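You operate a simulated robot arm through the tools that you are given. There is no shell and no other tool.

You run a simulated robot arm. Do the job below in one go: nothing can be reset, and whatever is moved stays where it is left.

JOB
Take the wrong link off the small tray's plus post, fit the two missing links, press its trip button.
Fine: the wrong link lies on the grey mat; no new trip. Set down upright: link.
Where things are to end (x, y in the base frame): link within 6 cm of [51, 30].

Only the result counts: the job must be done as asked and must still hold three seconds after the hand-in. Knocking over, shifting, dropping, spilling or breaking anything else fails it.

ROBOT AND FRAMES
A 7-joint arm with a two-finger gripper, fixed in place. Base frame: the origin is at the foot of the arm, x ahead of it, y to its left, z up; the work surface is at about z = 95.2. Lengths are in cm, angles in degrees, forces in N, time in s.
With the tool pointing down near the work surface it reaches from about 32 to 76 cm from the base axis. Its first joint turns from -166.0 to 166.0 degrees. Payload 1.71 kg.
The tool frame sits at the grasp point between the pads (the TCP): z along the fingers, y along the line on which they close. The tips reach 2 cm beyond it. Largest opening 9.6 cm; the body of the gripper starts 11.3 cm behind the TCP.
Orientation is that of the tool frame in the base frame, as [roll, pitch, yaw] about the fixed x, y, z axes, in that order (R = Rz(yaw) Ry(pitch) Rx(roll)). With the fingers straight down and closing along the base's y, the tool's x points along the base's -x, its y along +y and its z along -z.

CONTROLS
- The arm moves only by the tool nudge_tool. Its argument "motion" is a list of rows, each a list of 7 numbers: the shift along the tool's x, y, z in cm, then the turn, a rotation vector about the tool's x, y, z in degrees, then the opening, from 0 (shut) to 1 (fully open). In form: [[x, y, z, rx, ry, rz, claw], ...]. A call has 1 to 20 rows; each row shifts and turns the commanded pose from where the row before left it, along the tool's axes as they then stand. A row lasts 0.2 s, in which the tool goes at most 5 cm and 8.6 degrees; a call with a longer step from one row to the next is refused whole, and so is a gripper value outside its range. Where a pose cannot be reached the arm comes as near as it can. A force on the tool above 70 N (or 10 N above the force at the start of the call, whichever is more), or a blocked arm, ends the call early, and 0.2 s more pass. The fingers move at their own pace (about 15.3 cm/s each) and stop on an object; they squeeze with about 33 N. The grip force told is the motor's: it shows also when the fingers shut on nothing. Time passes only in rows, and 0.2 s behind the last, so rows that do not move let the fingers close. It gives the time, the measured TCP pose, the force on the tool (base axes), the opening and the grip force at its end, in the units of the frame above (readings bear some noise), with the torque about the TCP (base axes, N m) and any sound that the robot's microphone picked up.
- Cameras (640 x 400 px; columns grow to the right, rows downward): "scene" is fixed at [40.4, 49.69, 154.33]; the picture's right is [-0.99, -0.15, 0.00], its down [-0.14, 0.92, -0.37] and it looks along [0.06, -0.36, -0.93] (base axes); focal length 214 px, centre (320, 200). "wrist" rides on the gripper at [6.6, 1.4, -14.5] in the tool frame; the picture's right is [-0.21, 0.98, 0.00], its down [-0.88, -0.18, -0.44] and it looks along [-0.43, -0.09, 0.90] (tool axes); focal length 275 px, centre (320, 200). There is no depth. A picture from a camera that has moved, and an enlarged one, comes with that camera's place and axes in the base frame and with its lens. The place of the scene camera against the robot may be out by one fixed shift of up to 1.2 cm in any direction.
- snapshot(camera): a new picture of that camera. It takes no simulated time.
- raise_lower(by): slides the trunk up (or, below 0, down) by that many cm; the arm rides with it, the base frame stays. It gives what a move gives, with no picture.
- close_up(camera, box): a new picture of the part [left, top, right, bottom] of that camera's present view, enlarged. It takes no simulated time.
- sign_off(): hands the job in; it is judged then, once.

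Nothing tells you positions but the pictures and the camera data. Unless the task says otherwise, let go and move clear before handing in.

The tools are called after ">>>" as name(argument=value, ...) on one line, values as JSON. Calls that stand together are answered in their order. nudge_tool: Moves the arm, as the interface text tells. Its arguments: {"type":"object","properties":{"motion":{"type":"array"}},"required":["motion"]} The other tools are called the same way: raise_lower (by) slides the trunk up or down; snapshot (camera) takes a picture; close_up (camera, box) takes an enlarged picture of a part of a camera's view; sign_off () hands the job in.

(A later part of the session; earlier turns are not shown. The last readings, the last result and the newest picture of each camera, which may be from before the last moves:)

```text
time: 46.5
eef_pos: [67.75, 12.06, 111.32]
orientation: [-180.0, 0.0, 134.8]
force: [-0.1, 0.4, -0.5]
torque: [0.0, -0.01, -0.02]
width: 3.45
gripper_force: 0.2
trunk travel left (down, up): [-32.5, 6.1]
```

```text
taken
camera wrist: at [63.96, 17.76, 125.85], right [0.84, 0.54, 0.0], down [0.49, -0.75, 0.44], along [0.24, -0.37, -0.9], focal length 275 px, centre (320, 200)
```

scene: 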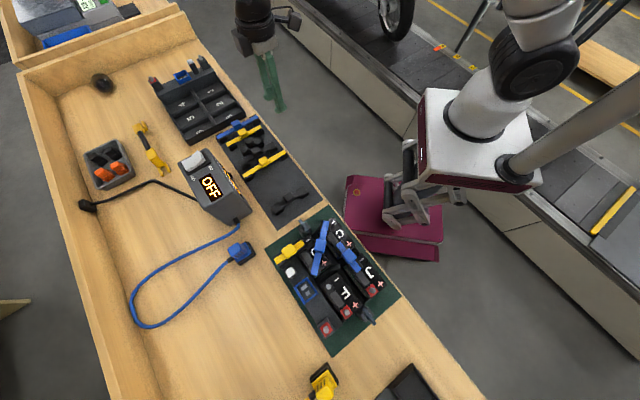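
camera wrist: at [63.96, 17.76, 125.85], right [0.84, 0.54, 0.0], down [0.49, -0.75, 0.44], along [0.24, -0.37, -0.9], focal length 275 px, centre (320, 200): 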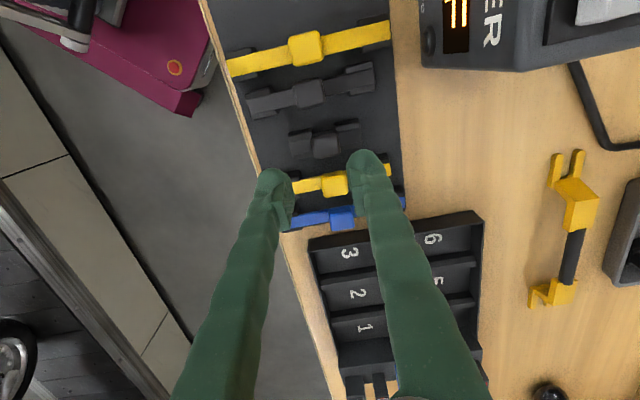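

>>> nudge_tool(motion=[[-2.5, 0, 0, 0, 0, 0, 0.36], [-2.5, 0, 0, 0, 0, 0, 0.36], [0, 0, 0, 0, 0, 0, 0.36]])

>>> snapshot(camera="wrist")

>>> close_up(camera="wrist", box=[200, 20, 440, 170])

>>> close_up(camera="wrist", box=[240, 20, 340, 82])

>>> close_up(camera="wrist", box=[320, 20, 420, 82])

>>> close_up(camera="wrist", box=[240, 80, 340, 142])

>>> close_up(camera="wrist", box=[320, 80, 420, 142])

```text
time: 47.4
eef_pos: [69.3, 8.66, 112.93]
orientation: [179.3, 0.7, 135.0]
force: [-1.2, 0.3, 0.0]
torque: [0.01, -0.11, -0.04]
width: 3.41
gripper_force: 0.1
trunk travel left (down, up): [-32.5, 6.1]
stopped in row 3: the arm was blocked; the commanded pose is now the measured one
```

```text
taken
camera wrist: at [65.25, 14.36, 127.32], right [0.84, 0.55, 0.01], down [0.48, -0.75, 0.45], along [0.26, -0.37, -0.89], focal length 275 px, centre (320, 200)
```

wrist: 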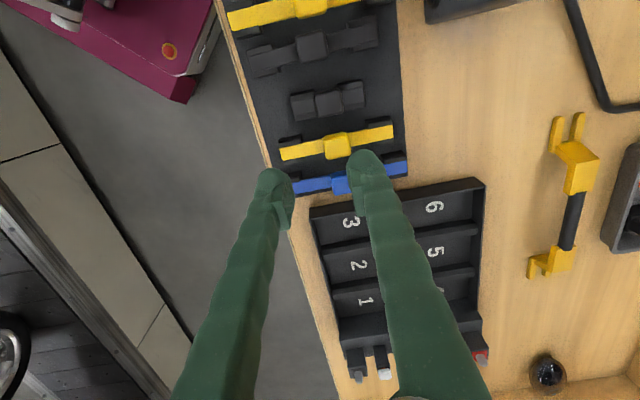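

```text
2.67 times, centred on (320, 95) of wrist
camera zoom: at [65.25, 14.36, 127.32], right [0.84, 0.55, 0.01], down [0.48, -0.75, 0.45], along [0.26, -0.37, -0.89], focal length 734 px, centre (320, 480)
```

zoom: 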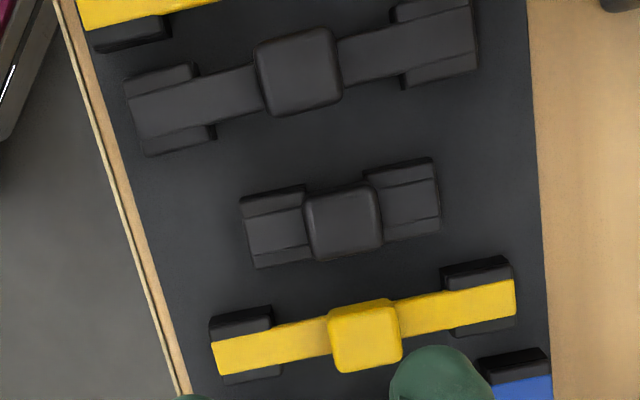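

```text
6.40 times, centred on (290, 51) of wrist
camera zoom: at [65.25, 14.36, 127.32], right [0.84, 0.55, 0.01], down [0.48, -0.75, 0.45], along [0.26, -0.37, -0.89], focal length 1762 px, centre (512, 1154)
```

zoom: 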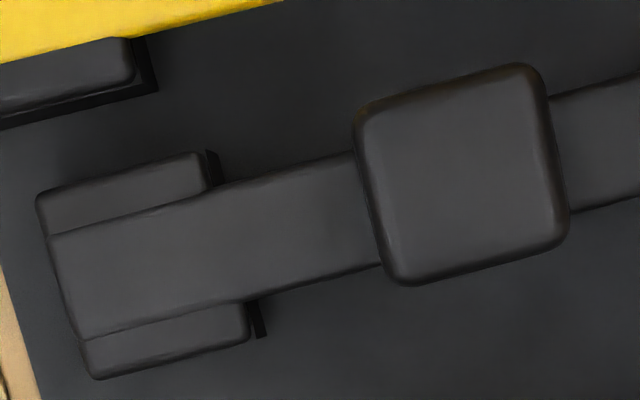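

```text
6.40 times, centred on (370, 51) of wrist
camera zoom: at [65.25, 14.36, 127.32], right [0.84, 0.55, 0.01], down [0.48, -0.75, 0.45], along [0.26, -0.37, -0.89], focal length 1762 px, centre (0, 1154)
```

zoom: 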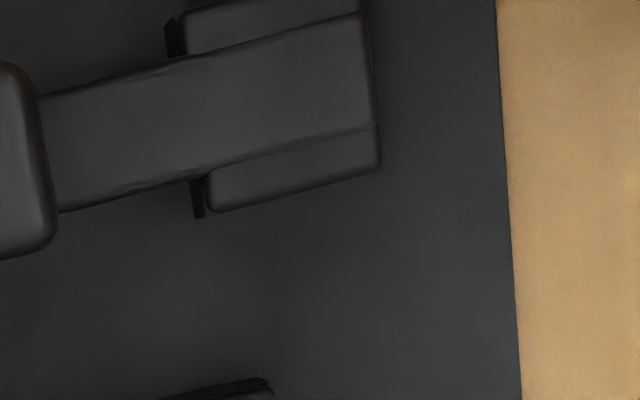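

```text
6.40 times, centred on (290, 111) of wrist
camera zoom: at [65.25, 14.36, 127.32], right [0.84, 0.55, 0.01], down [0.48, -0.75, 0.45], along [0.26, -0.37, -0.89], focal length 1762 px, centre (512, 770)
```

zoom: 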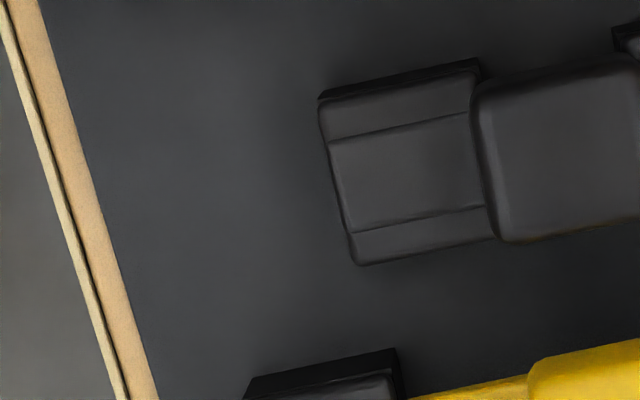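

```text
6.40 times, centred on (370, 111) of wrist
camera zoom: at [65.25, 14.36, 127.32], right [0.84, 0.55, 0.01], down [0.48, -0.75, 0.45], along [0.26, -0.37, -0.89], focal length 1762 px, centre (0, 770)
```

zoom: 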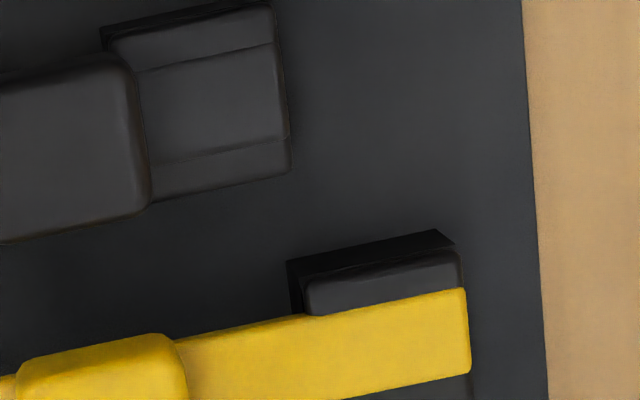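

Lengths measured here: short black ≈7.5, long black ≈12.55, yellow‑medium ≈12.7 — both long ones match the fitted diagonal blue. I'll use the short black and the (already nudged) long black. First, cell F sits too far from the plus post, so I'll go to the tray with closed fingers to ease its + stud back toward the post.

>>> nudge_tool(motion=[[0, 0, 0, 0.7, 0.7, 0, 0.2], [4.45, 0.28, 0, 0, 0, 0, 0.0], [4.45, 0.28, 0, 0, 0, 0, 0.0], [4.45, 0.28, 0, 0, 0, 0, 0.0], [4.45, 0.28, 0, 0, 0, 0, 0.0], [4.45, 0.28, 0, 0, 0, 0, 0.0], [4.45, 0.28, 0, 0, 0, 0, 0.0], [4.45, 0.28, 0, 0, 0, 0, 0.0], [4.45, 0.28, 0, 0, 0, 0, 0.0], [4.45, 0.28, 0, 0, 0, 0, 0.0], [4.45, 0.28, 0, 0, 0, 0, 0.0], [4.45, 0.28, 0, 0, 0, 0, 0.0], [4.45, 0.28, 0, 0, 0, 0, 0.0], [4.45, 0.28, 0, 0, 0, 0, 0.0], [0, 0, 0, 0, 0, 0, 0.0], [0, 0, 0, 0, 0, 0, 0.0]])

>>> snapshot(camera="wrist")

>>> close_up(camera="scene", box=[208, 100, 304, 160])

```text
time: 50.8
eef_pos: [31.27, 52.19, 112.75]
orientation: [-179.7, -0.2, 135.0]
force: [0.3, 0.3, -0.8]
torque: [0.0, -0.01, 0.01]
width: 0.0
gripper_force: 29.4
trunk travel left (down, up): [-32.5, 6.1]
```

```text
taken
camera wrist: at [27.51, 57.84, 127.17], right [0.84, 0.55, 0.0], down [0.49, -0.75, 0.44], along [0.24, -0.37, -0.9], focal length 275 px, centre (320, 200)
```

wrist: 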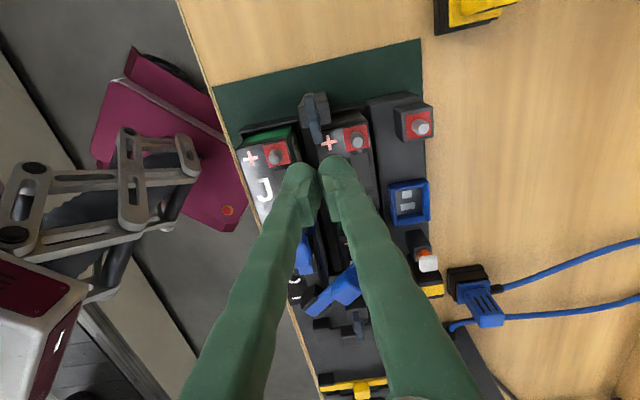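

```text
6.67 times, centred on (256, 130) of scene
camera zoom: at [40.4, 49.69, 154.33], right [-0.99, -0.15, 0.0], down [-0.14, 0.92, -0.37], along [0.06, -0.36, -0.93], focal length 1430 px, centre (747, 667)
```

zoom: 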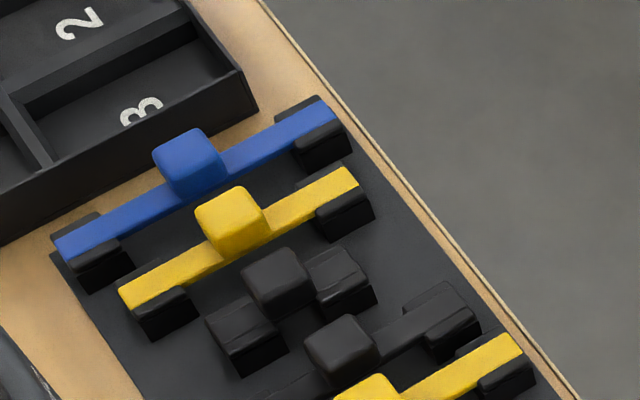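

>>> close_up(camera="wrist", box=[280, 80, 440, 180])

>>> close_up(camera="wrist", box=[220, 90, 380, 190])

```text
4.00 times, centred on (360, 130) of wrist
camera zoom: at [27.51, 57.84, 127.17], right [0.84, 0.55, 0.0], down [0.49, -0.75, 0.44], along [0.24, -0.37, -0.9], focal length 1101 px, centre (160, 480)
```

zoom: 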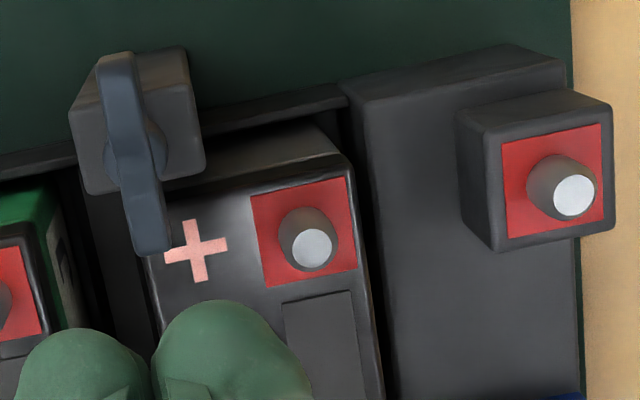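

```text
4.00 times, centred on (300, 140) of wrist
camera zoom: at [27.51, 57.84, 127.17], right [0.84, 0.55, 0.0], down [0.49, -0.75, 0.44], along [0.24, -0.37, -0.9], focal length 1101 px, centre (400, 440)
```

zoom: 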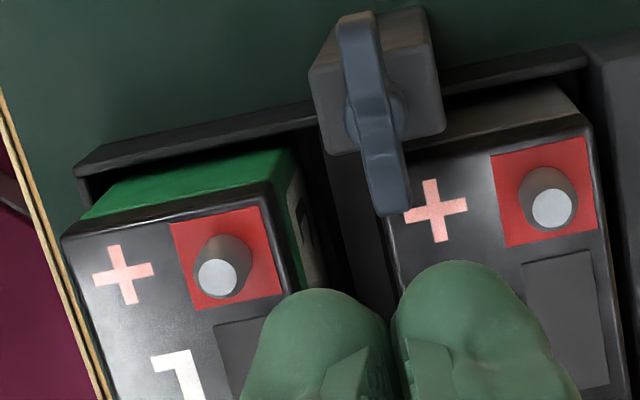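

I can see F+ about 3.4 cm ahead of the closed fingers along the push direction; the latch lever is close by, so I'll offset slightly away from it and descend to just below the stud-top level.

>>> nudge_tool(motion=[[-0.25, 0, 2, 0, 0, 0, 0.0], [0, 0, 3, 0, 0, 0, 0.0], [0, 0, 2, 0, 0, 0, 0.0], [0, 0, 0.6, 0, 0, 0, 0.0], [0, 0, 0, 0, 0, 0, 0.0]])

>>> close_up(camera="wrist", box=[280, 110, 440, 210])

>>> snapshot(camera="wrist")

```text
time: 52.0
eef_pos: [31.36, 51.77, 104.97]
orientation: [-179.8, 0.0, 135.0]
force: [0.1, -0.1, 1.0]
torque: [0.01, -0.02, 0.0]
width: 0.01
gripper_force: 29.4
trunk travel left (down, up): [-32.5, 6.1]
```

```text
4.00 times, centred on (360, 160) of wrist
camera zoom: at [27.69, 57.54, 119.46], right [0.84, 0.55, 0.0], down [0.49, -0.75, 0.44], along [0.24, -0.37, -0.9], focal length 1101 px, centre (160, 360)
```

zoom: 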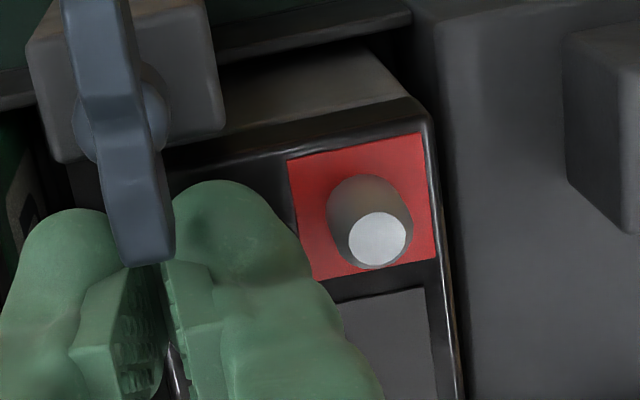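

```text
taken
camera wrist: at [27.69, 57.54, 119.46], right [0.84, 0.55, 0.0], down [0.49, -0.75, 0.44], along [0.24, -0.37, -0.9], focal length 275 px, centre (320, 200)
```

wrist: 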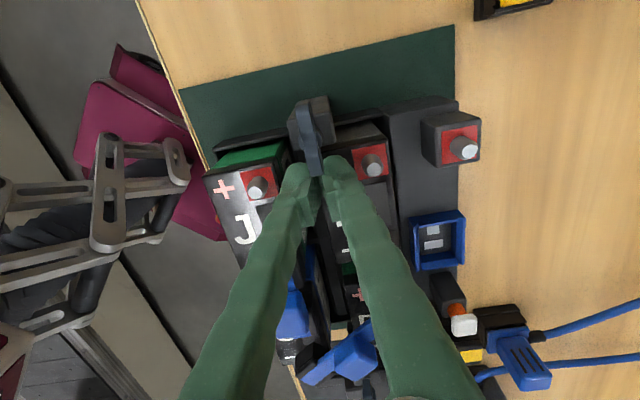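

>>> nudge_tool(motion=[[0, 0.4, 0, 0, 0, 0, 0.0], [0, 0, 0.25, 0, 0, 0, 0.0], [0, 0, 0, 0, 0, 0, 0.0]])

>>> nudge_tool(motion=[[0, 0.4, 0, 0, 0, 0, 0.0], [0, 0, 0, 0, 0, 0, 0.0]])

>>> close_up(camera="wrist", box=[280, 110, 440, 210])

```text
time: 52.8
eef_pos: [31.77, 52.08, 104.82]
orientation: [-179.7, -0.1, 135.1]
force: [-0.3, 0.6, -0.4]
torque: [-0.06, -0.01, 0.02]
width: 0.0
gripper_force: 29.5
trunk travel left (down, up): [-32.5, 6.1]
```

```text
time: 53.4
eef_pos: [32.0, 52.53, 104.81]
orientation: [-179.8, -0.1, 134.9]
force: [-1.2, -0.1, -0.3]
torque: [-0.02, -0.01, 0.02]
width: 0.0
gripper_force: 29.5
trunk travel left (down, up): [-32.5, 6.1]
```

```text
4.00 times, centred on (360, 160) of wrist
camera zoom: at [28.25, 58.17, 119.24], right [0.84, 0.55, 0.0], down [0.49, -0.75, 0.44], along [0.24, -0.37, -0.9], focal length 1101 px, centre (160, 360)
```

zoom: 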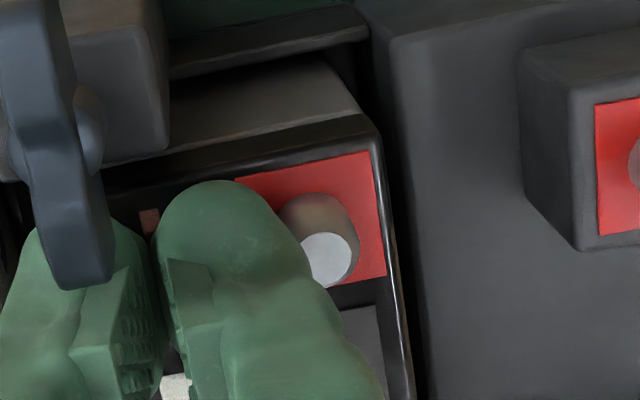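

>>> nudge_tool(motion=[[0, 0.25, 0, 0, 0, 0, 0.0], [0, 0, 0, 0, 0, 0, 0.0]])

>>> nudge_tool(motion=[[0, 0.2, 0, 0, 0, 0, 0.0], [0, 0, 0, 0, 0, 0, 0.0]])

>>> close_up(camera="wrist", box=[280, 110, 440, 210])

```text
time: 54.0
eef_pos: [32.36, 52.62, 104.79]
orientation: [-179.8, -0.1, 135.0]
force: [0.1, -0.4, -0.6]
torque: [0.01, 0.02, 0.01]
width: 0.01
gripper_force: 29.6
trunk travel left (down, up): [-32.5, 6.1]
```

```text
time: 54.6
eef_pos: [32.37, 52.82, 104.79]
orientation: [-179.8, -0.1, 135.0]
force: [-1.8, 0.0, 1.1]
torque: [-0.01, 0.0, -0.03]
width: 0.02
gripper_force: 29.4
trunk travel left (down, up): [-32.5, 6.1]
```

```text
4.00 times, centred on (360, 160) of wrist
camera zoom: at [28.65, 58.52, 119.2], right [0.84, 0.55, 0.0], down [0.49, -0.75, 0.44], along [0.24, -0.37, -0.9], focal length 1101 px, centre (160, 360)
```

zoom: 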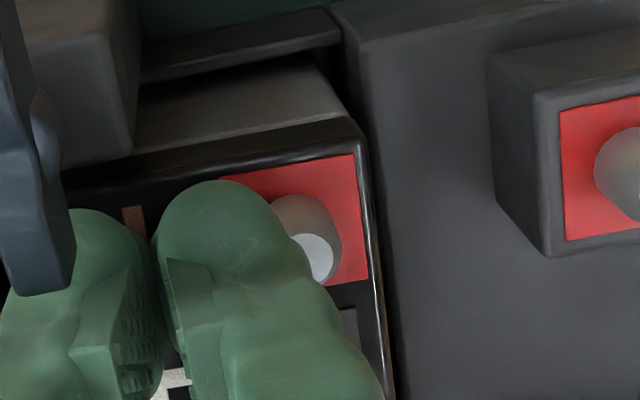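

>>> nudge_tool(motion=[[0, 0.2, 0, 0, 0, 0, 0.0], [0, 0, 0, 0, 0, 0, 0.0]])

>>> nudge_tool(motion=[[0, 0.2, 0, 0, 0, 0, 0.0], [0, 0, 0, 0, 0, 0, 0.0]])

>>> close_up(camera="wrist", box=[280, 110, 440, 210])

```text
time: 55.2
eef_pos: [32.51, 52.96, 104.75]
orientation: [-179.8, -0.1, 135.1]
force: [-0.7, -0.1, 0.4]
torque: [-0.02, 0.0, -0.01]
width: 0.0
gripper_force: 29.5
trunk travel left (down, up): [-32.5, 6.1]
```

```text
time: 55.8
eef_pos: [32.61, 53.17, 104.84]
orientation: [-179.9, -0.1, 134.9]
force: [-0.9, 0.1, 0.8]
torque: [-0.03, 0.02, 0.01]
width: 0.01
gripper_force: 29.5
trunk travel left (down, up): [-32.5, 6.1]
```

```text
4.00 times, centred on (360, 160) of wrist
camera zoom: at [28.84, 58.82, 119.31], right [0.84, 0.55, 0.0], down [0.49, -0.75, 0.44], along [0.24, -0.37, -0.9], focal length 1101 px, centre (160, 360)
```

zoom: 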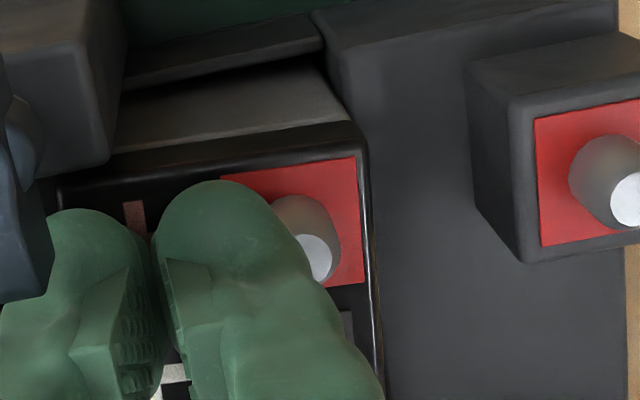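

The F cell slid easily with ~1 N; its + stud is now about 4.9 cm from the plus post. I'll back away, lift, and re-measure the posts.

>>> nudge_tool(motion=[[0, -0.5, 0, 0, 0, 0, 0.0], [0, -0.3, -1.5, 0, 0, 0, 0.0], [0, 0, -3, 0, 0, 0, 0.0], [0, 0, -4, 0, 0, 0, 0.0], [-3, 0, -1, 0, 0, 0, 0.0], [0, 0, 0, 0, 0, 0, 0.0]])

>>> snapshot(camera="wrist")

>>> close_up(camera="wrist", box=[270, 40, 430, 140])

>>> close_up(camera="wrist", box=[220, 70, 380, 170])

```text
time: 57.2
eef_pos: [34.27, 50.54, 114.33]
orientation: [-179.7, -0.1, 135.0]
force: [-0.2, 0.4, 0.0]
torque: [-0.01, -0.01, 0.0]
width: 0.0
gripper_force: 29.4
trunk travel left (down, up): [-32.5, 6.1]
```

```text
taken
camera wrist: at [30.55, 56.19, 128.78], right [0.84, 0.55, 0.0], down [0.49, -0.75, 0.44], along [0.24, -0.37, -0.9], focal length 275 px, centre (320, 200)
```

wrist: 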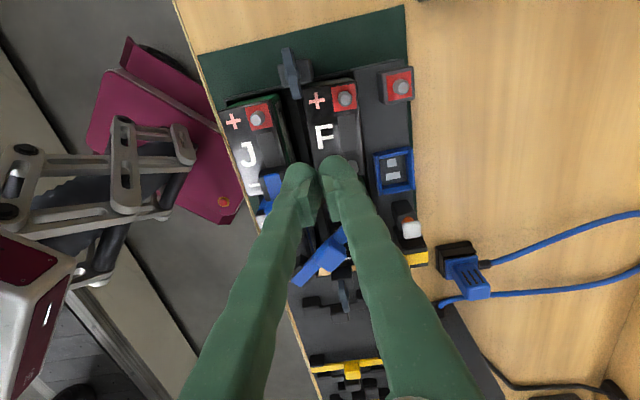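

```text
4.00 times, centred on (350, 90) of wrist
camera zoom: at [30.55, 56.19, 128.78], right [0.84, 0.55, 0.0], down [0.49, -0.75, 0.44], along [0.24, -0.37, -0.9], focal length 1101 px, centre (200, 640)
```

zoom: 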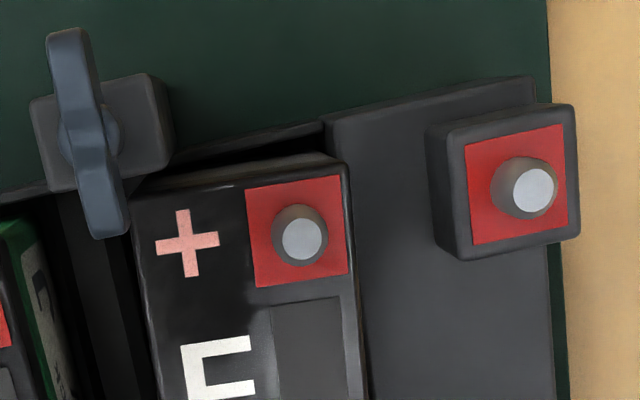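

```text
4.00 times, centred on (300, 120) of wrist
camera zoom: at [30.55, 56.19, 128.78], right [0.84, 0.55, 0.0], down [0.49, -0.75, 0.44], along [0.24, -0.37, -0.9], focal length 1101 px, centre (400, 520)
```

zoom: 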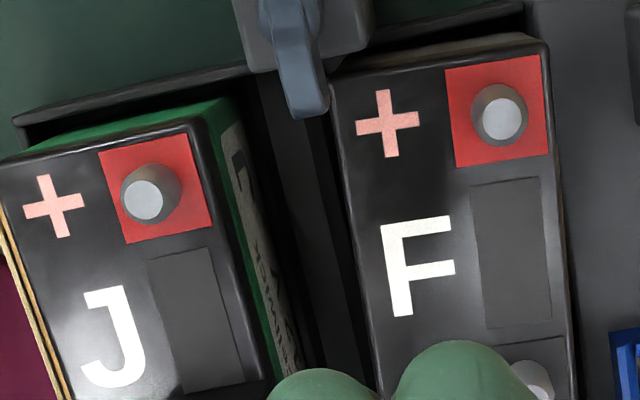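

F+ to plus post is now ≈5.07 cm, and J+ to F− ≈10.2 cm, so both links should fit. Now I'll fetch the short black link with the fingers closing along its bar.

>>> nudge_tool(motion=[[-4.27, -0.27, 0, 0, 0, 0, 0.0], [-4.27, -0.27, 0, 0, 0, 0, 0.2], [-4.27, -0.27, 0, 0, 0, 0, 0.38], [-4.27, -0.27, 0, 0, 0, 0, 0.38], [-4.27, -0.27, 0, 0, 0, 0, 0.38], [-4.27, -0.27, 0, 0, 0, 0, 0.38], [-4.27, -0.27, 0, 0, 0, 0, 0.38], [-4.27, -0.27, 0, 0, 0, 0, 0.38], [-4.27, -0.27, 0, 0, 0, 0, 0.38], [-4.27, -0.27, 0, 0, 0, 0, 0.38], [-4.27, -0.27, 0, 0, 0, 0, 0.38], [-4.0, -0.27, 0, 0, 0, 0, 0.38], [0, 0, 0, 0, 0, 0, 0.38], [0, 0, 3, 0, 0, 0, 0.38], [0, 0, 3, 0, 0, 0, 0.38], [0, 0, 2, 0, 0, 0, 0.38], [0, 0, 0, 0, 0, 0, 0.38]])

>>> snapshot(camera="wrist")

>>> close_up(camera="wrist", box=[240, 90, 400, 190])

```text
time: 60.8
eef_pos: [68.01, 12.21, 106.1]
orientation: [-179.8, 0.0, 135.0]
force: [-0.4, -0.1, 1.0]
torque: [0.02, 0.01, 0.0]
width: 3.67
gripper_force: 0.1
trunk travel left (down, up): [-32.5, 6.1]
```

```text
taken
camera wrist: at [64.22, 17.89, 120.65], right [0.84, 0.55, 0.0], down [0.49, -0.75, 0.44], along [0.24, -0.37, -0.9], focal length 275 px, centre (320, 200)
```

wrist: 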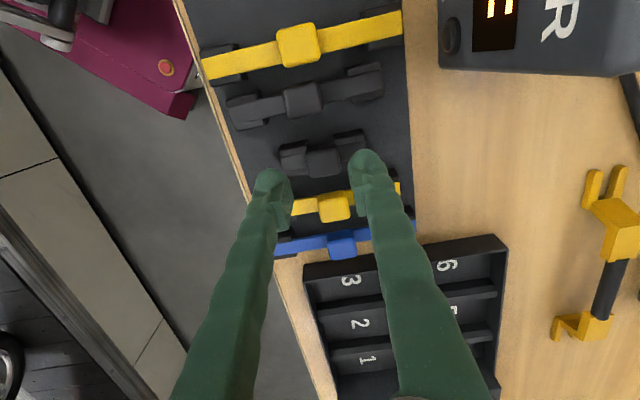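

```text
4.00 times, centred on (320, 140) of wrist
camera zoom: at [64.22, 17.89, 120.65], right [0.84, 0.55, 0.0], down [0.49, -0.75, 0.44], along [0.24, -0.37, -0.9], focal length 1101 px, centre (320, 440)
```

zoom: 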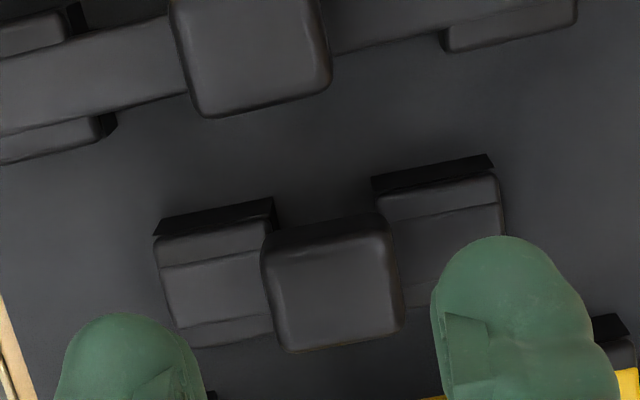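

>>> nudge_tool(motion=[[-0.75, 0.12, 0, 0, 0, 0, 0.34], [0, 0, 2.5, 0, 0, 0, 0.34], [0, 0, 2.5, 0, 0, 0, 0.34], [0, 0, 0.8, 0, 0, 0, 0.34], [0, 0, 0, 0, 0, 0, 0.34]])

>>> close_up(camera="wrist", box=[240, 110, 400, 210])

>>> snapshot(camera="wrist")

```text
time: 62.0
eef_pos: [68.57, 11.46, 100.4]
orientation: [-179.7, 0.0, 135.1]
force: [0.3, -0.4, -0.4]
torque: [-0.01, -0.01, -0.01]
width: 3.25
gripper_force: 0.2
trunk travel left (down, up): [-32.5, 6.1]
```

```text
4.00 times, centred on (320, 160) of wrist
camera zoom: at [64.85, 17.18, 114.79], right [0.84, 0.55, 0.0], down [0.49, -0.75, 0.44], along [0.24, -0.37, -0.9], focal length 1101 px, centre (320, 360)
```

zoom: 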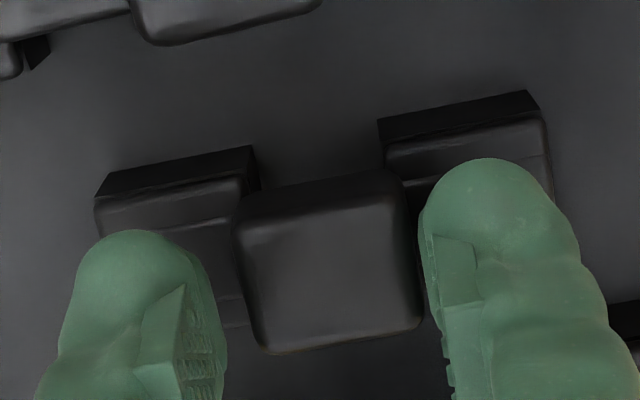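

```text
taken
camera wrist: at [64.85, 17.18, 114.79], right [0.84, 0.55, 0.0], down [0.49, -0.75, 0.44], along [0.24, -0.37, -0.9], focal length 275 px, centre (320, 200)
```

wrist: 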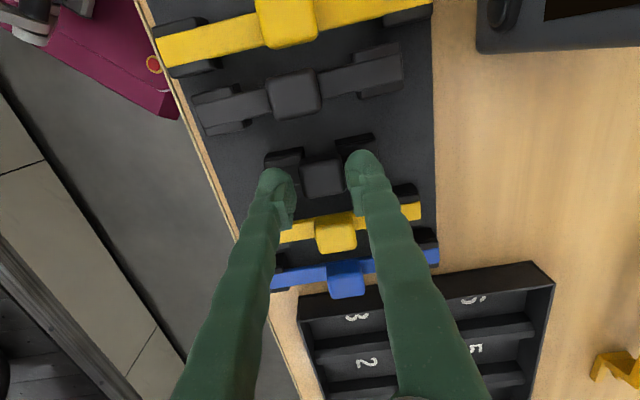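

>>> nudge_tool(motion=[[0.15, 0.2, 0, 0, 0, 0, 0.36], [0, 0, 0.4, 0, 0, 0, 0.36], [0, 0, 0.3, 0, 0, 0, 0.36], [0, 0, 0, 0, 0, 0, 0.36]])

>>> nudge_tool(motion=[[0, 0, 0.2, 0, 0, 0, 0.36], [0, 0, 0, 0, 0, 0, 0.36]])

>>> close_up(camera="wrist", box=[240, 110, 400, 210])

```text
time: 63.0
eef_pos: [68.62, 11.79, 99.63]
orientation: [-179.9, -0.1, 134.9]
force: [0.4, 1.2, -0.8]
torque: [0.03, -0.02, 0.01]
width: 3.44
gripper_force: 0.0
trunk travel left (down, up): [-32.5, 6.1]
```

```text
time: 63.6
eef_pos: [68.63, 12.0, 99.52]
orientation: [-179.7, -0.1, 135.0]
force: [0.4, 0.5, -0.3]
torque: [0.03, -0.03, 0.01]
width: 3.46
gripper_force: 0.1
trunk travel left (down, up): [-32.5, 6.1]
```

```text
4.00 times, centred on (320, 160) of wrist
camera zoom: at [64.85, 17.58, 113.88], right [0.84, 0.55, 0.0], down [0.49, -0.75, 0.44], along [0.24, -0.37, -0.9], focal length 1101 px, centre (320, 360)
```

zoom: 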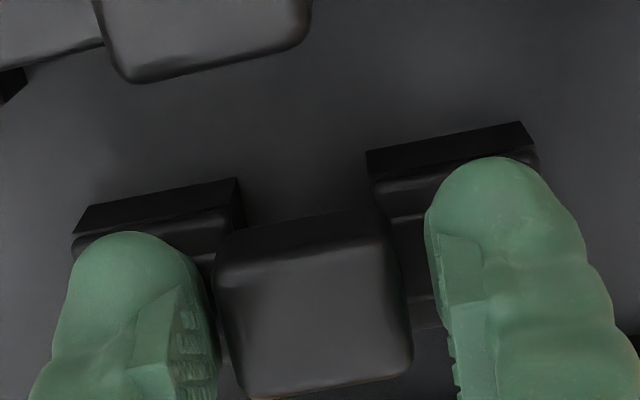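

>>> nudge_tool(motion=[[-0.1, -0.1, 0.12, 0, 0, 0, 0.36], [0, 0, 0, 0, 0, 0, 0.36]])

>>> nudge_tool(motion=[[0, 0, 0.12, 0, 0, 0, 0.36], [0, 0, 0, 0, 0, 0, 0.36]])

>>> nudge_tool(motion=[[0, 0, 0.12, 0, 0, 0, 0.36], [0, 0, 0, 0, 0, 0, 0.36]])

```text
time: 64.2
eef_pos: [68.62, 11.64, 99.33]
orientation: [-179.9, -0.1, 135.1]
force: [-0.2, -0.4, 0.2]
torque: [0.0, 0.02, -0.03]
width: 3.46
gripper_force: 0.0
trunk travel left (down, up): [-32.5, 6.1]
```

```text
time: 64.8
eef_pos: [68.54, 11.77, 99.35]
orientation: [-179.8, -0.2, 135.0]
force: [0.1, -0.1, 0.7]
torque: [-0.05, -0.05, -0.02]
width: 3.45
gripper_force: 0.0
trunk travel left (down, up): [-32.5, 6.1]
```

```text
time: 65.4
eef_pos: [68.57, 11.77, 99.23]
orientation: [-179.8, -0.1, 135.0]
force: [1.8, 1.2, 4.4]
torque: [0.05, -0.06, -0.01]
width: 3.46
gripper_force: 0.0
trunk travel left (down, up): [-32.5, 6.1]
```

Contact with the cap tops at TCP z≈99.23. I'll ease up a hair and close on the knob.

>>> nudge_tool(motion=[[0, 0, -0.1, 0, 0, 0, 0.36], [0, 0, 0, 0, 0, 0, 0.1], [0, 0, 0, 0, 0, 0, 0.1], [0, 0, 0, 0, 0, 0, 0.1]])

>>> close_up(camera="wrist", box=[240, 110, 400, 210])

```text
time: 66.4
eef_pos: [68.55, 11.74, 99.38]
orientation: [-179.8, -0.1, 135.0]
force: [0.3, -0.1, 0.7]
torque: [-0.01, -0.01, 0.0]
width: 2.64
gripper_force: 33.0
trunk travel left (down, up): [-32.5, 6.1]
```

```text
4.00 times, centred on (320, 160) of wrist
camera zoom: at [64.79, 17.46, 113.81], right [0.84, 0.55, 0.0], down [0.49, -0.75, 0.44], along [0.24, -0.37, -0.9], focal length 1101 px, centre (320, 360)
```

zoom: 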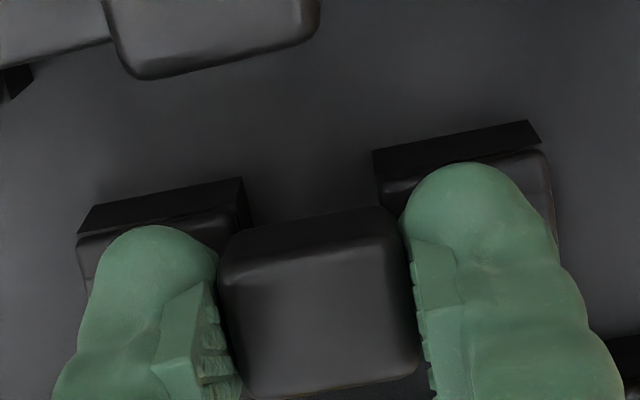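

Gripped at 2.64 cm. Lifting gently to see that the link comes up level.

>>> nudge_tool(motion=[[0, 0, -0.5, 0, 0, 0, 0.1], [0, 0, -1, 0, 0, 0, 0.1], [0, 0, -1.5, 0, 0, 0, 0.1], [0, 0, 0, 0, 0, 0, 0.1]])

>>> close_up(camera="wrist", box=[240, 110, 400, 210])

>>> snapshot(camera="wrist")

```text
time: 67.4
eef_pos: [68.64, 11.92, 102.29]
orientation: [-179.7, -0.2, 134.9]
force: [-0.4, 0.7, -0.3]
torque: [0.02, 0.01, 0.0]
width: 2.64
gripper_force: 33.7
trunk travel left (down, up): [-32.5, 6.1]
```

```text
4.00 times, centred on (320, 160) of wrist
camera zoom: at [64.89, 17.55, 116.76], right [0.84, 0.55, 0.0], down [0.49, -0.75, 0.44], along [0.24, -0.37, -0.9], focal length 1101 px, centre (320, 360)
```

zoom: 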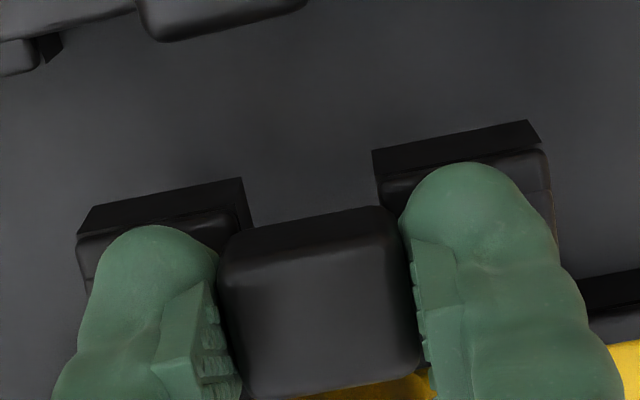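

```text
taken
camera wrist: at [64.89, 17.55, 116.76], right [0.84, 0.55, 0.0], down [0.49, -0.75, 0.44], along [0.24, -0.37, -0.9], focal length 275 px, centre (320, 200)
```

wrist: 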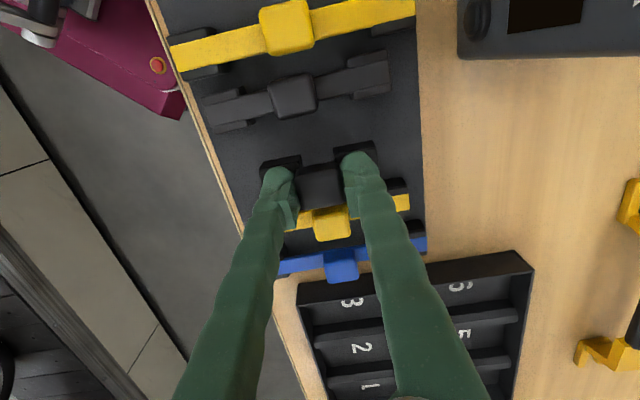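

The short link is held level. I'll carry it high to above F+ / plus post and hover there.

>>> nudge_tool(motion=[[0, 0, -4.5, 0, 0, 0, 0.1], [0, 0, -4.5, 0, 0, 0, 0.1], [0, 0, -4.5, 0, 0, 0, 0.1], [4.6, 0.7, 0, 0, 0, 0, 0.1], [4.6, 0.7, 0, 0, 0, 0, 0.1], [4.6, 0.7, 0, 0, 0, 0, 0.1], [4.6, 0.7, 0, 0, 0, 0, 0.1], [4.6, 0.7, 0, 0, 0, 0, 0.1], [4.6, 0.7, 0, 0, 0, 0, 0.1], [4.6, 0.7, 0, 0, 0, 0, 0.1], [4.6, 0.7, 0, 0, 0, 0, 0.1], [4.6, 0.7, 0, 0, 0, 0, 0.1], [4.6, 0.7, 0, 0, 0, 0, 0.1], [4.6, 0.7, 0, 0, 0, 0, 0.1], [4.6, 0.7, 0, 0, 0, 0, 0.1], [0, 0, 0, 0, 0, 0, 0.1], [0, 0, 0, 0, 0, 0, 0.1]])

>>> snapshot(camera="wrist")

>>> close_up(camera="wrist", box=[240, 80, 400, 180])

```text
time: 71.0
eef_pos: [35.25, 56.58, 115.42]
orientation: [-179.9, -0.1, 135.0]
force: [-0.3, 0.1, -0.8]
torque: [-0.01, -0.03, -0.01]
width: 2.6
gripper_force: 32.9
trunk travel left (down, up): [-32.5, 6.1]
```

```text
taken
camera wrist: at [31.57, 62.21, 129.97], right [0.84, 0.55, 0.0], down [0.49, -0.75, 0.44], along [0.24, -0.37, -0.9], focal length 275 px, centre (320, 200)
```

wrist: 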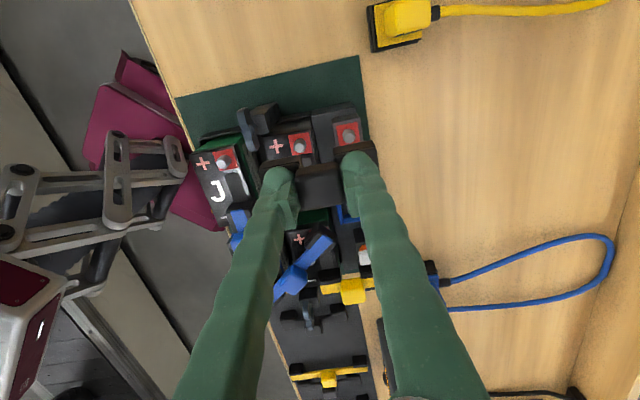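

```text
4.00 times, centred on (320, 130) of wrist
camera zoom: at [31.57, 62.21, 129.97], right [0.84, 0.55, 0.0], down [0.49, -0.75, 0.44], along [0.24, -0.37, -0.9], focal length 1101 px, centre (320, 480)
```

zoom: 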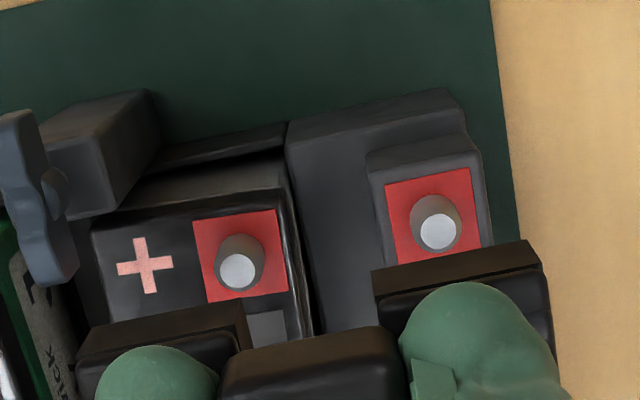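

Both studs are visible ahead of the caps: posts sit 4.97 cm apart and the caps about 4.95 cm apart. I'll shift the link by about (−0.12, +0.37) in the tool frame and come lower to recheck.

>>> nudge_tool(motion=[[-0.12, 0.37, 0, 0, 0, 0, 0.1], [0, 0, 2, 0, 0, 0, 0.1], [0, 0, 2, 0, 0, 0, 0.1], [0, 0, 0, 0, 0, 0, 0.1], [0, 0, 0, 0, 0, 0, 0.1]])

>>> close_up(camera="wrist", box=[240, 80, 400, 180])

>>> close_up(camera="scene", box=[290, 280, 386, 340])

```text
time: 72.2
eef_pos: [35.88, 56.78, 111.83]
orientation: [-179.7, -0.1, 134.9]
force: [-0.1, -0.4, 0.4]
torque: [-0.01, 0.04, -0.01]
width: 2.6
gripper_force: 33.1
trunk travel left (down, up): [-32.5, 6.1]
```

```text
4.00 times, centred on (320, 130) of wrist
camera zoom: at [32.13, 62.55, 126.27], right [0.84, 0.55, 0.0], down [0.49, -0.75, 0.44], along [0.24, -0.37, -0.9], focal length 1101 px, centre (320, 480)
```

zoom: 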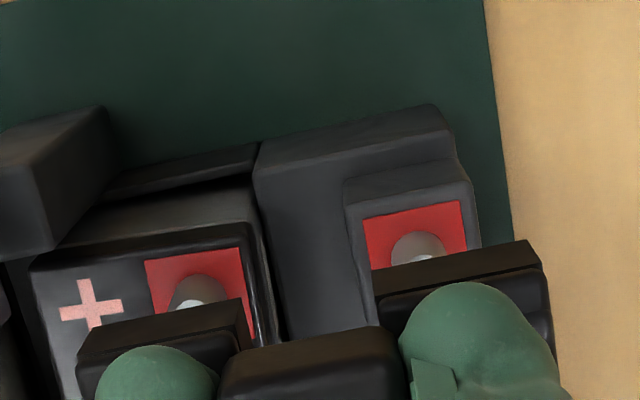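

```text
6.67 times, centred on (338, 310) of scene
camera zoom: at [40.4, 49.69, 154.33], right [-0.99, -0.15, 0.0], down [-0.14, 0.92, -0.37], along [0.06, -0.36, -0.93], focal length 1430 px, centre (200, -533)
```

zoom: 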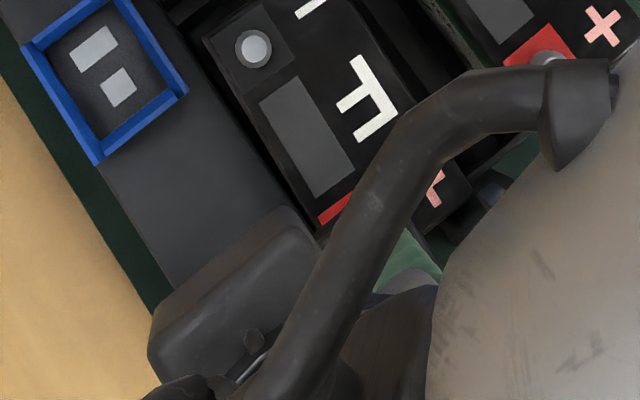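

>>> nudge_tool(motion=[[0.12, -0.33, 0, 0, 0, 0, 0.1], [0, 0, 0, 0, 0, 0, 0.1], [0, 0, 0, 0, 0, 0, 0.1]])

>>> close_up(camera="wrist", box=[260, 105, 380, 180])

```text
time: 73.0
eef_pos: [35.49, 56.72, 111.89]
orientation: [-179.8, -0.1, 135.0]
force: [0.7, 0.0, -0.5]
torque: [0.04, -0.04, 0.01]
width: 2.65
gripper_force: 32.8
trunk travel left (down, up): [-32.5, 6.1]
```

```text
5.33 times, centred on (320, 142) of wrist
camera zoom: at [31.75, 62.45, 126.34], right [0.84, 0.55, 0.0], down [0.49, -0.75, 0.44], along [0.24, -0.37, -0.9], focal length 1468 px, centre (320, 507)
```

zoom: 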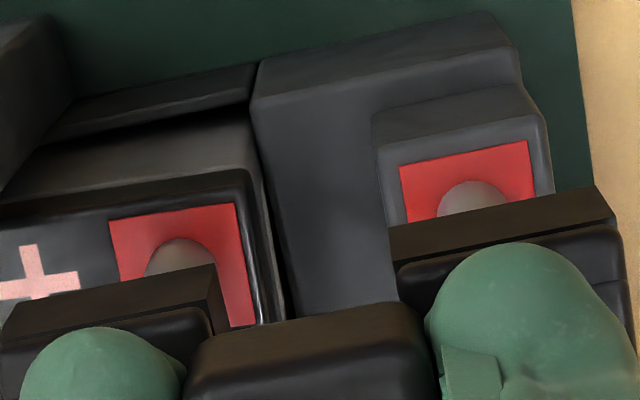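

>>> nudge_tool(motion=[[-0.22, 0.09, 0, 0, 0, 0, 0.1], [0, 0, 0, 0, 0, 0, 0.1], [0, 0, 0, 0, 0, 0, 0.1]])

>>> close_up(camera="wrist", box=[260, 105, 380, 180])

```text
time: 73.8
eef_pos: [35.71, 56.81, 111.75]
orientation: [-179.8, -0.1, 134.9]
force: [0.1, 0.1, -0.1]
torque: [-0.01, 0.01, 0.02]
width: 2.63
gripper_force: 33.4
trunk travel left (down, up): [-32.5, 6.1]
```

```text
5.33 times, centred on (320, 142) of wrist
camera zoom: at [32.04, 62.43, 126.28], right [0.84, 0.55, 0.0], down [0.49, -0.75, 0.44], along [0.24, -0.37, -0.9], focal length 1468 px, centre (320, 507)
```

zoom: 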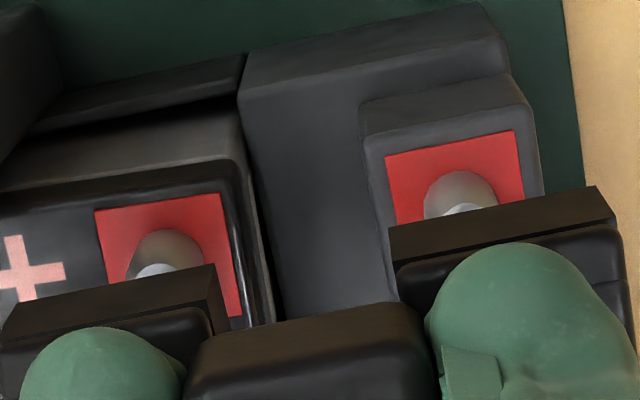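

Now aligned within about 0.1 cm. I'll apply a tiny correction and descend to just above the studs.

>>> nudge_tool(motion=[[-0.03, -0.08, 0, 0, 0, 0, 0.1], [0, 0, 1.5, 0, 0, 0, 0.1], [0, 0, 1.5, 0, 0, 0, 0.1], [0, 0, 0.6, 0, 0, 0, 0.1], [0, 0, 0, 0, 0, 0, 0.1]])

>>> close_up(camera="wrist", box=[260, 105, 380, 180])

```text
time: 75.0
eef_pos: [35.69, 56.75, 108.38]
orientation: [-179.8, -0.1, 135.0]
force: [-0.7, 0.0, 0.1]
torque: [0.0, 0.03, 0.0]
width: 2.62
gripper_force: 33.1
trunk travel left (down, up): [-32.5, 6.1]
```

```text
5.33 times, centred on (320, 142) of wrist
camera zoom: at [31.98, 62.32, 122.76], right [0.84, 0.55, 0.0], down [0.49, -0.75, 0.44], along [0.24, -0.37, -0.9], focal length 1468 px, centre (320, 507)
```

zoom: 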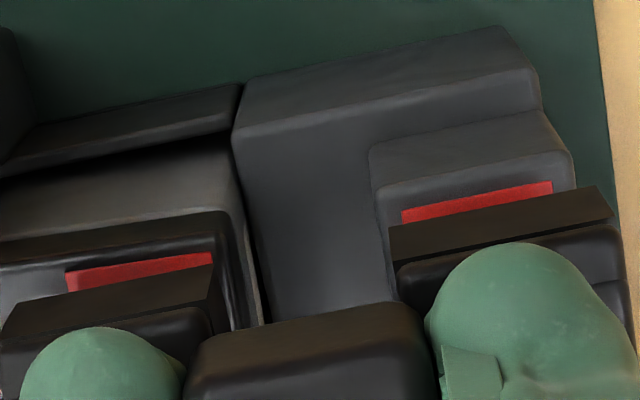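

>>> nudge_tool(motion=[[0, -0.05, 0.4, 0, 0, 0, 0.1], [0, 0, 0, 0, 0, 0, 0.1]])

>>> nudge_tool(motion=[[0, 0, 0.3, 0, 0, 0, 0.1], [0, 0, 0, 0, 0, 0, 0.1]])

>>> nudge_tool(motion=[[0, 0, 0.2, 0, 0, 0, 0.1], [0, 0, 0, 0, 0, 0, 0.1]])

```text
time: 75.6
eef_pos: [35.76, 56.53, 107.77]
orientation: [-179.8, -0.2, 134.9]
force: [0.4, 0.9, -0.4]
torque: [-0.03, -0.02, 0.0]
width: 2.62
gripper_force: 32.7
trunk travel left (down, up): [-32.5, 6.1]
```

```text
time: 76.2
eef_pos: [35.56, 56.57, 107.61]
orientation: [-179.8, -0.1, 135.0]
force: [0.6, 0.3, -0.1]
torque: [0.01, -0.04, 0.0]
width: 2.63
gripper_force: 33.4
trunk travel left (down, up): [-32.5, 6.1]
```

```text
time: 76.8
eef_pos: [35.58, 56.62, 107.39]
orientation: [-179.8, -0.2, 135.0]
force: [-0.3, -0.1, -0.7]
torque: [-0.03, -0.02, -0.01]
width: 2.64
gripper_force: 32.6
trunk travel left (down, up): [-32.5, 6.1]
```

>>> nudge_tool(motion=[[0, 0, 0.15, 0, 0, 0, 0.1], [0, 0, 0, 0, 0, 0, 0.1]])

>>> nudge_tool(motion=[[0, 0, 0.15, 0, 0, 0, 0.1], [0, 0, 0, 0, 0, 0, 0.1]])

>>> close_up(camera="wrist", box=[260, 105, 380, 180])

```text
time: 77.4
eef_pos: [35.69, 56.68, 107.44]
orientation: [-179.7, -0.1, 135.1]
force: [-0.6, 0.4, 0.2]
torque: [0.03, -0.01, 0.03]
width: 2.64
gripper_force: 33.0
trunk travel left (down, up): [-32.5, 6.1]
```

```text
time: 78.0
eef_pos: [35.69, 56.6, 107.16]
orientation: [-179.7, -0.1, 135.0]
force: [0.5, -0.2, -1.3]
torque: [-0.01, -0.01, -0.01]
width: 2.63
gripper_force: 33.1
trunk travel left (down, up): [-32.5, 6.1]
```

```text
5.33 times, centred on (320, 142) of wrist
camera zoom: at [31.9, 62.29, 121.59], right [0.84, 0.55, 0.0], down [0.49, -0.75, 0.44], along [0.24, -0.37, -0.9], focal length 1468 px, centre (320, 507)
```

zoom: 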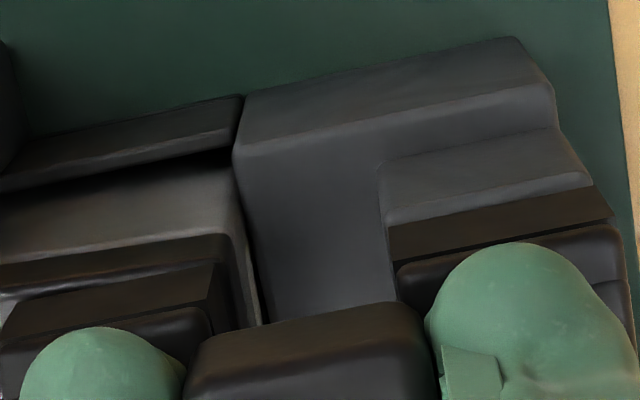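

>>> nudge_tool(motion=[[0, 0, 0.15, 0, 0, 0, 0.1], [0, 0, 0, 0, 0, 0, 0.1]])

>>> nudge_tool(motion=[[0, 0, 0.15, 0, 0, 0, 0.1], [0, 0, 0, 0, 0, 0, 0.1]])

>>> nudge_tool(motion=[[0, 0, 0.15, 0, 0, 0, 0.1], [0, 0, 0, 0, 0, 0, 0.1]])

```text
time: 78.6
eef_pos: [35.51, 56.6, 106.9]
orientation: [-179.8, -0.1, 135.0]
force: [0.1, 0.3, -0.4]
torque: [-0.05, -0.03, 0.01]
width: 2.61
gripper_force: 32.8
trunk travel left (down, up): [-32.5, 6.1]
```

```text
time: 79.2
eef_pos: [35.67, 56.62, 106.92]
orientation: [-180.0, -0.2, 134.9]
force: [0.3, -2.2, 14.6]
torque: [-0.1, -0.03, -0.04]
width: 2.64
gripper_force: 33.0
trunk travel left (down, up): [-32.5, 6.1]
```

```text
time: 79.8
eef_pos: [35.75, 56.59, 106.88]
orientation: [179.8, -0.2, 135.0]
force: [2.5, 3.9, 30.4]
torque: [-0.01, -0.13, 0.04]
width: 2.6
gripper_force: 33.2
trunk travel left (down, up): [-32.5, 6.1]
```

The link bottomed at TCP z≈106.9, exactly the predicted seated height. I'll relax the load, take a look, and release.

>>> nudge_tool(motion=[[0, 0, -0.25, 0, 0, 0, 0.1], [0, 0, 0, 0, 0, 0, 0.1]])

>>> nudge_tool(motion=[[0, 0, 0, 0, 0, 0, 0.3], [0, 0, 0, 0, 0, 0, 0.34], [0, 0, 0, 0, 0, 0, 0.36]])

>>> close_up(camera="wrist", box=[240, 100, 400, 200])

```text
time: 80.4
eef_pos: [35.49, 56.44, 106.97]
orientation: [-179.8, -0.1, 135.0]
force: [2.5, 5.6, 21.2]
torque: [0.28, -0.05, 0.0]
width: 2.63
gripper_force: 32.9
trunk travel left (down, up): [-32.5, 6.1]
```

```text
time: 81.2
eef_pos: [35.54, 56.35, 106.73]
orientation: [-179.7, 0.0, 134.9]
force: [-3.2, -2.2, 16.0]
torque: [0.11, -0.05, 0.04]
width: 3.03
gripper_force: 0.2
trunk travel left (down, up): [-32.5, 6.1]
```

```text
4.00 times, centred on (320, 150) of wrist
camera zoom: at [31.8, 62.11, 121.28], right [0.84, 0.55, -0.01], down [0.49, -0.75, 0.44], along [0.24, -0.37, -0.9], focal length 1101 px, centre (320, 400)
```

zoom: 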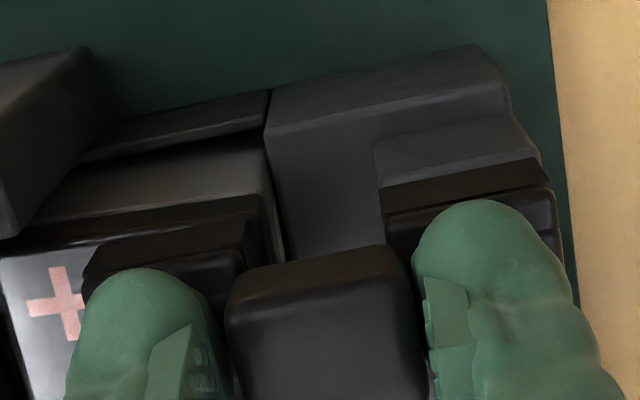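

>>> nudge_tool(motion=[[0, 0, -0.15, 0, 0, 0, 0.34], [0, 0, -0.15, 0, 0, 0, 0.34], [0, 0, 0, 0, 0, 0, 0.36]])

>>> close_up(camera="wrist", box=[240, 100, 400, 200])

```text
time: 82.0
eef_pos: [35.61, 56.51, 107.13]
orientation: [-179.7, 0.0, 134.9]
force: [-0.7, -0.1, -0.1]
torque: [0.0, -0.01, -0.03]
width: 3.48
gripper_force: 0.0
trunk travel left (down, up): [-32.5, 6.1]
```

```text
4.00 times, centred on (320, 150) of wrist
camera zoom: at [31.92, 62.27, 121.55], right [0.84, 0.55, 0.0], down [0.49, -0.75, 0.44], along [0.24, -0.37, -0.9], focal length 1101 px, centre (320, 400)
```

zoom: 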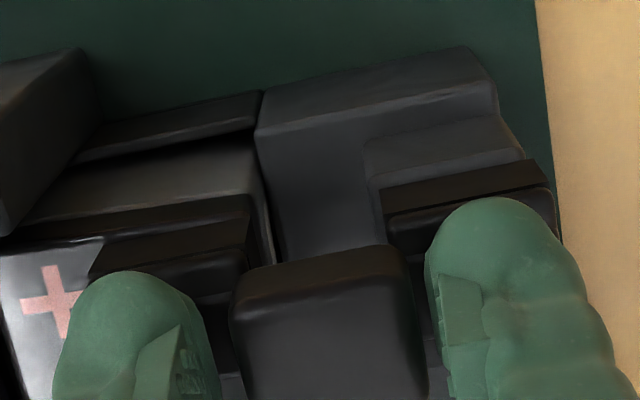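

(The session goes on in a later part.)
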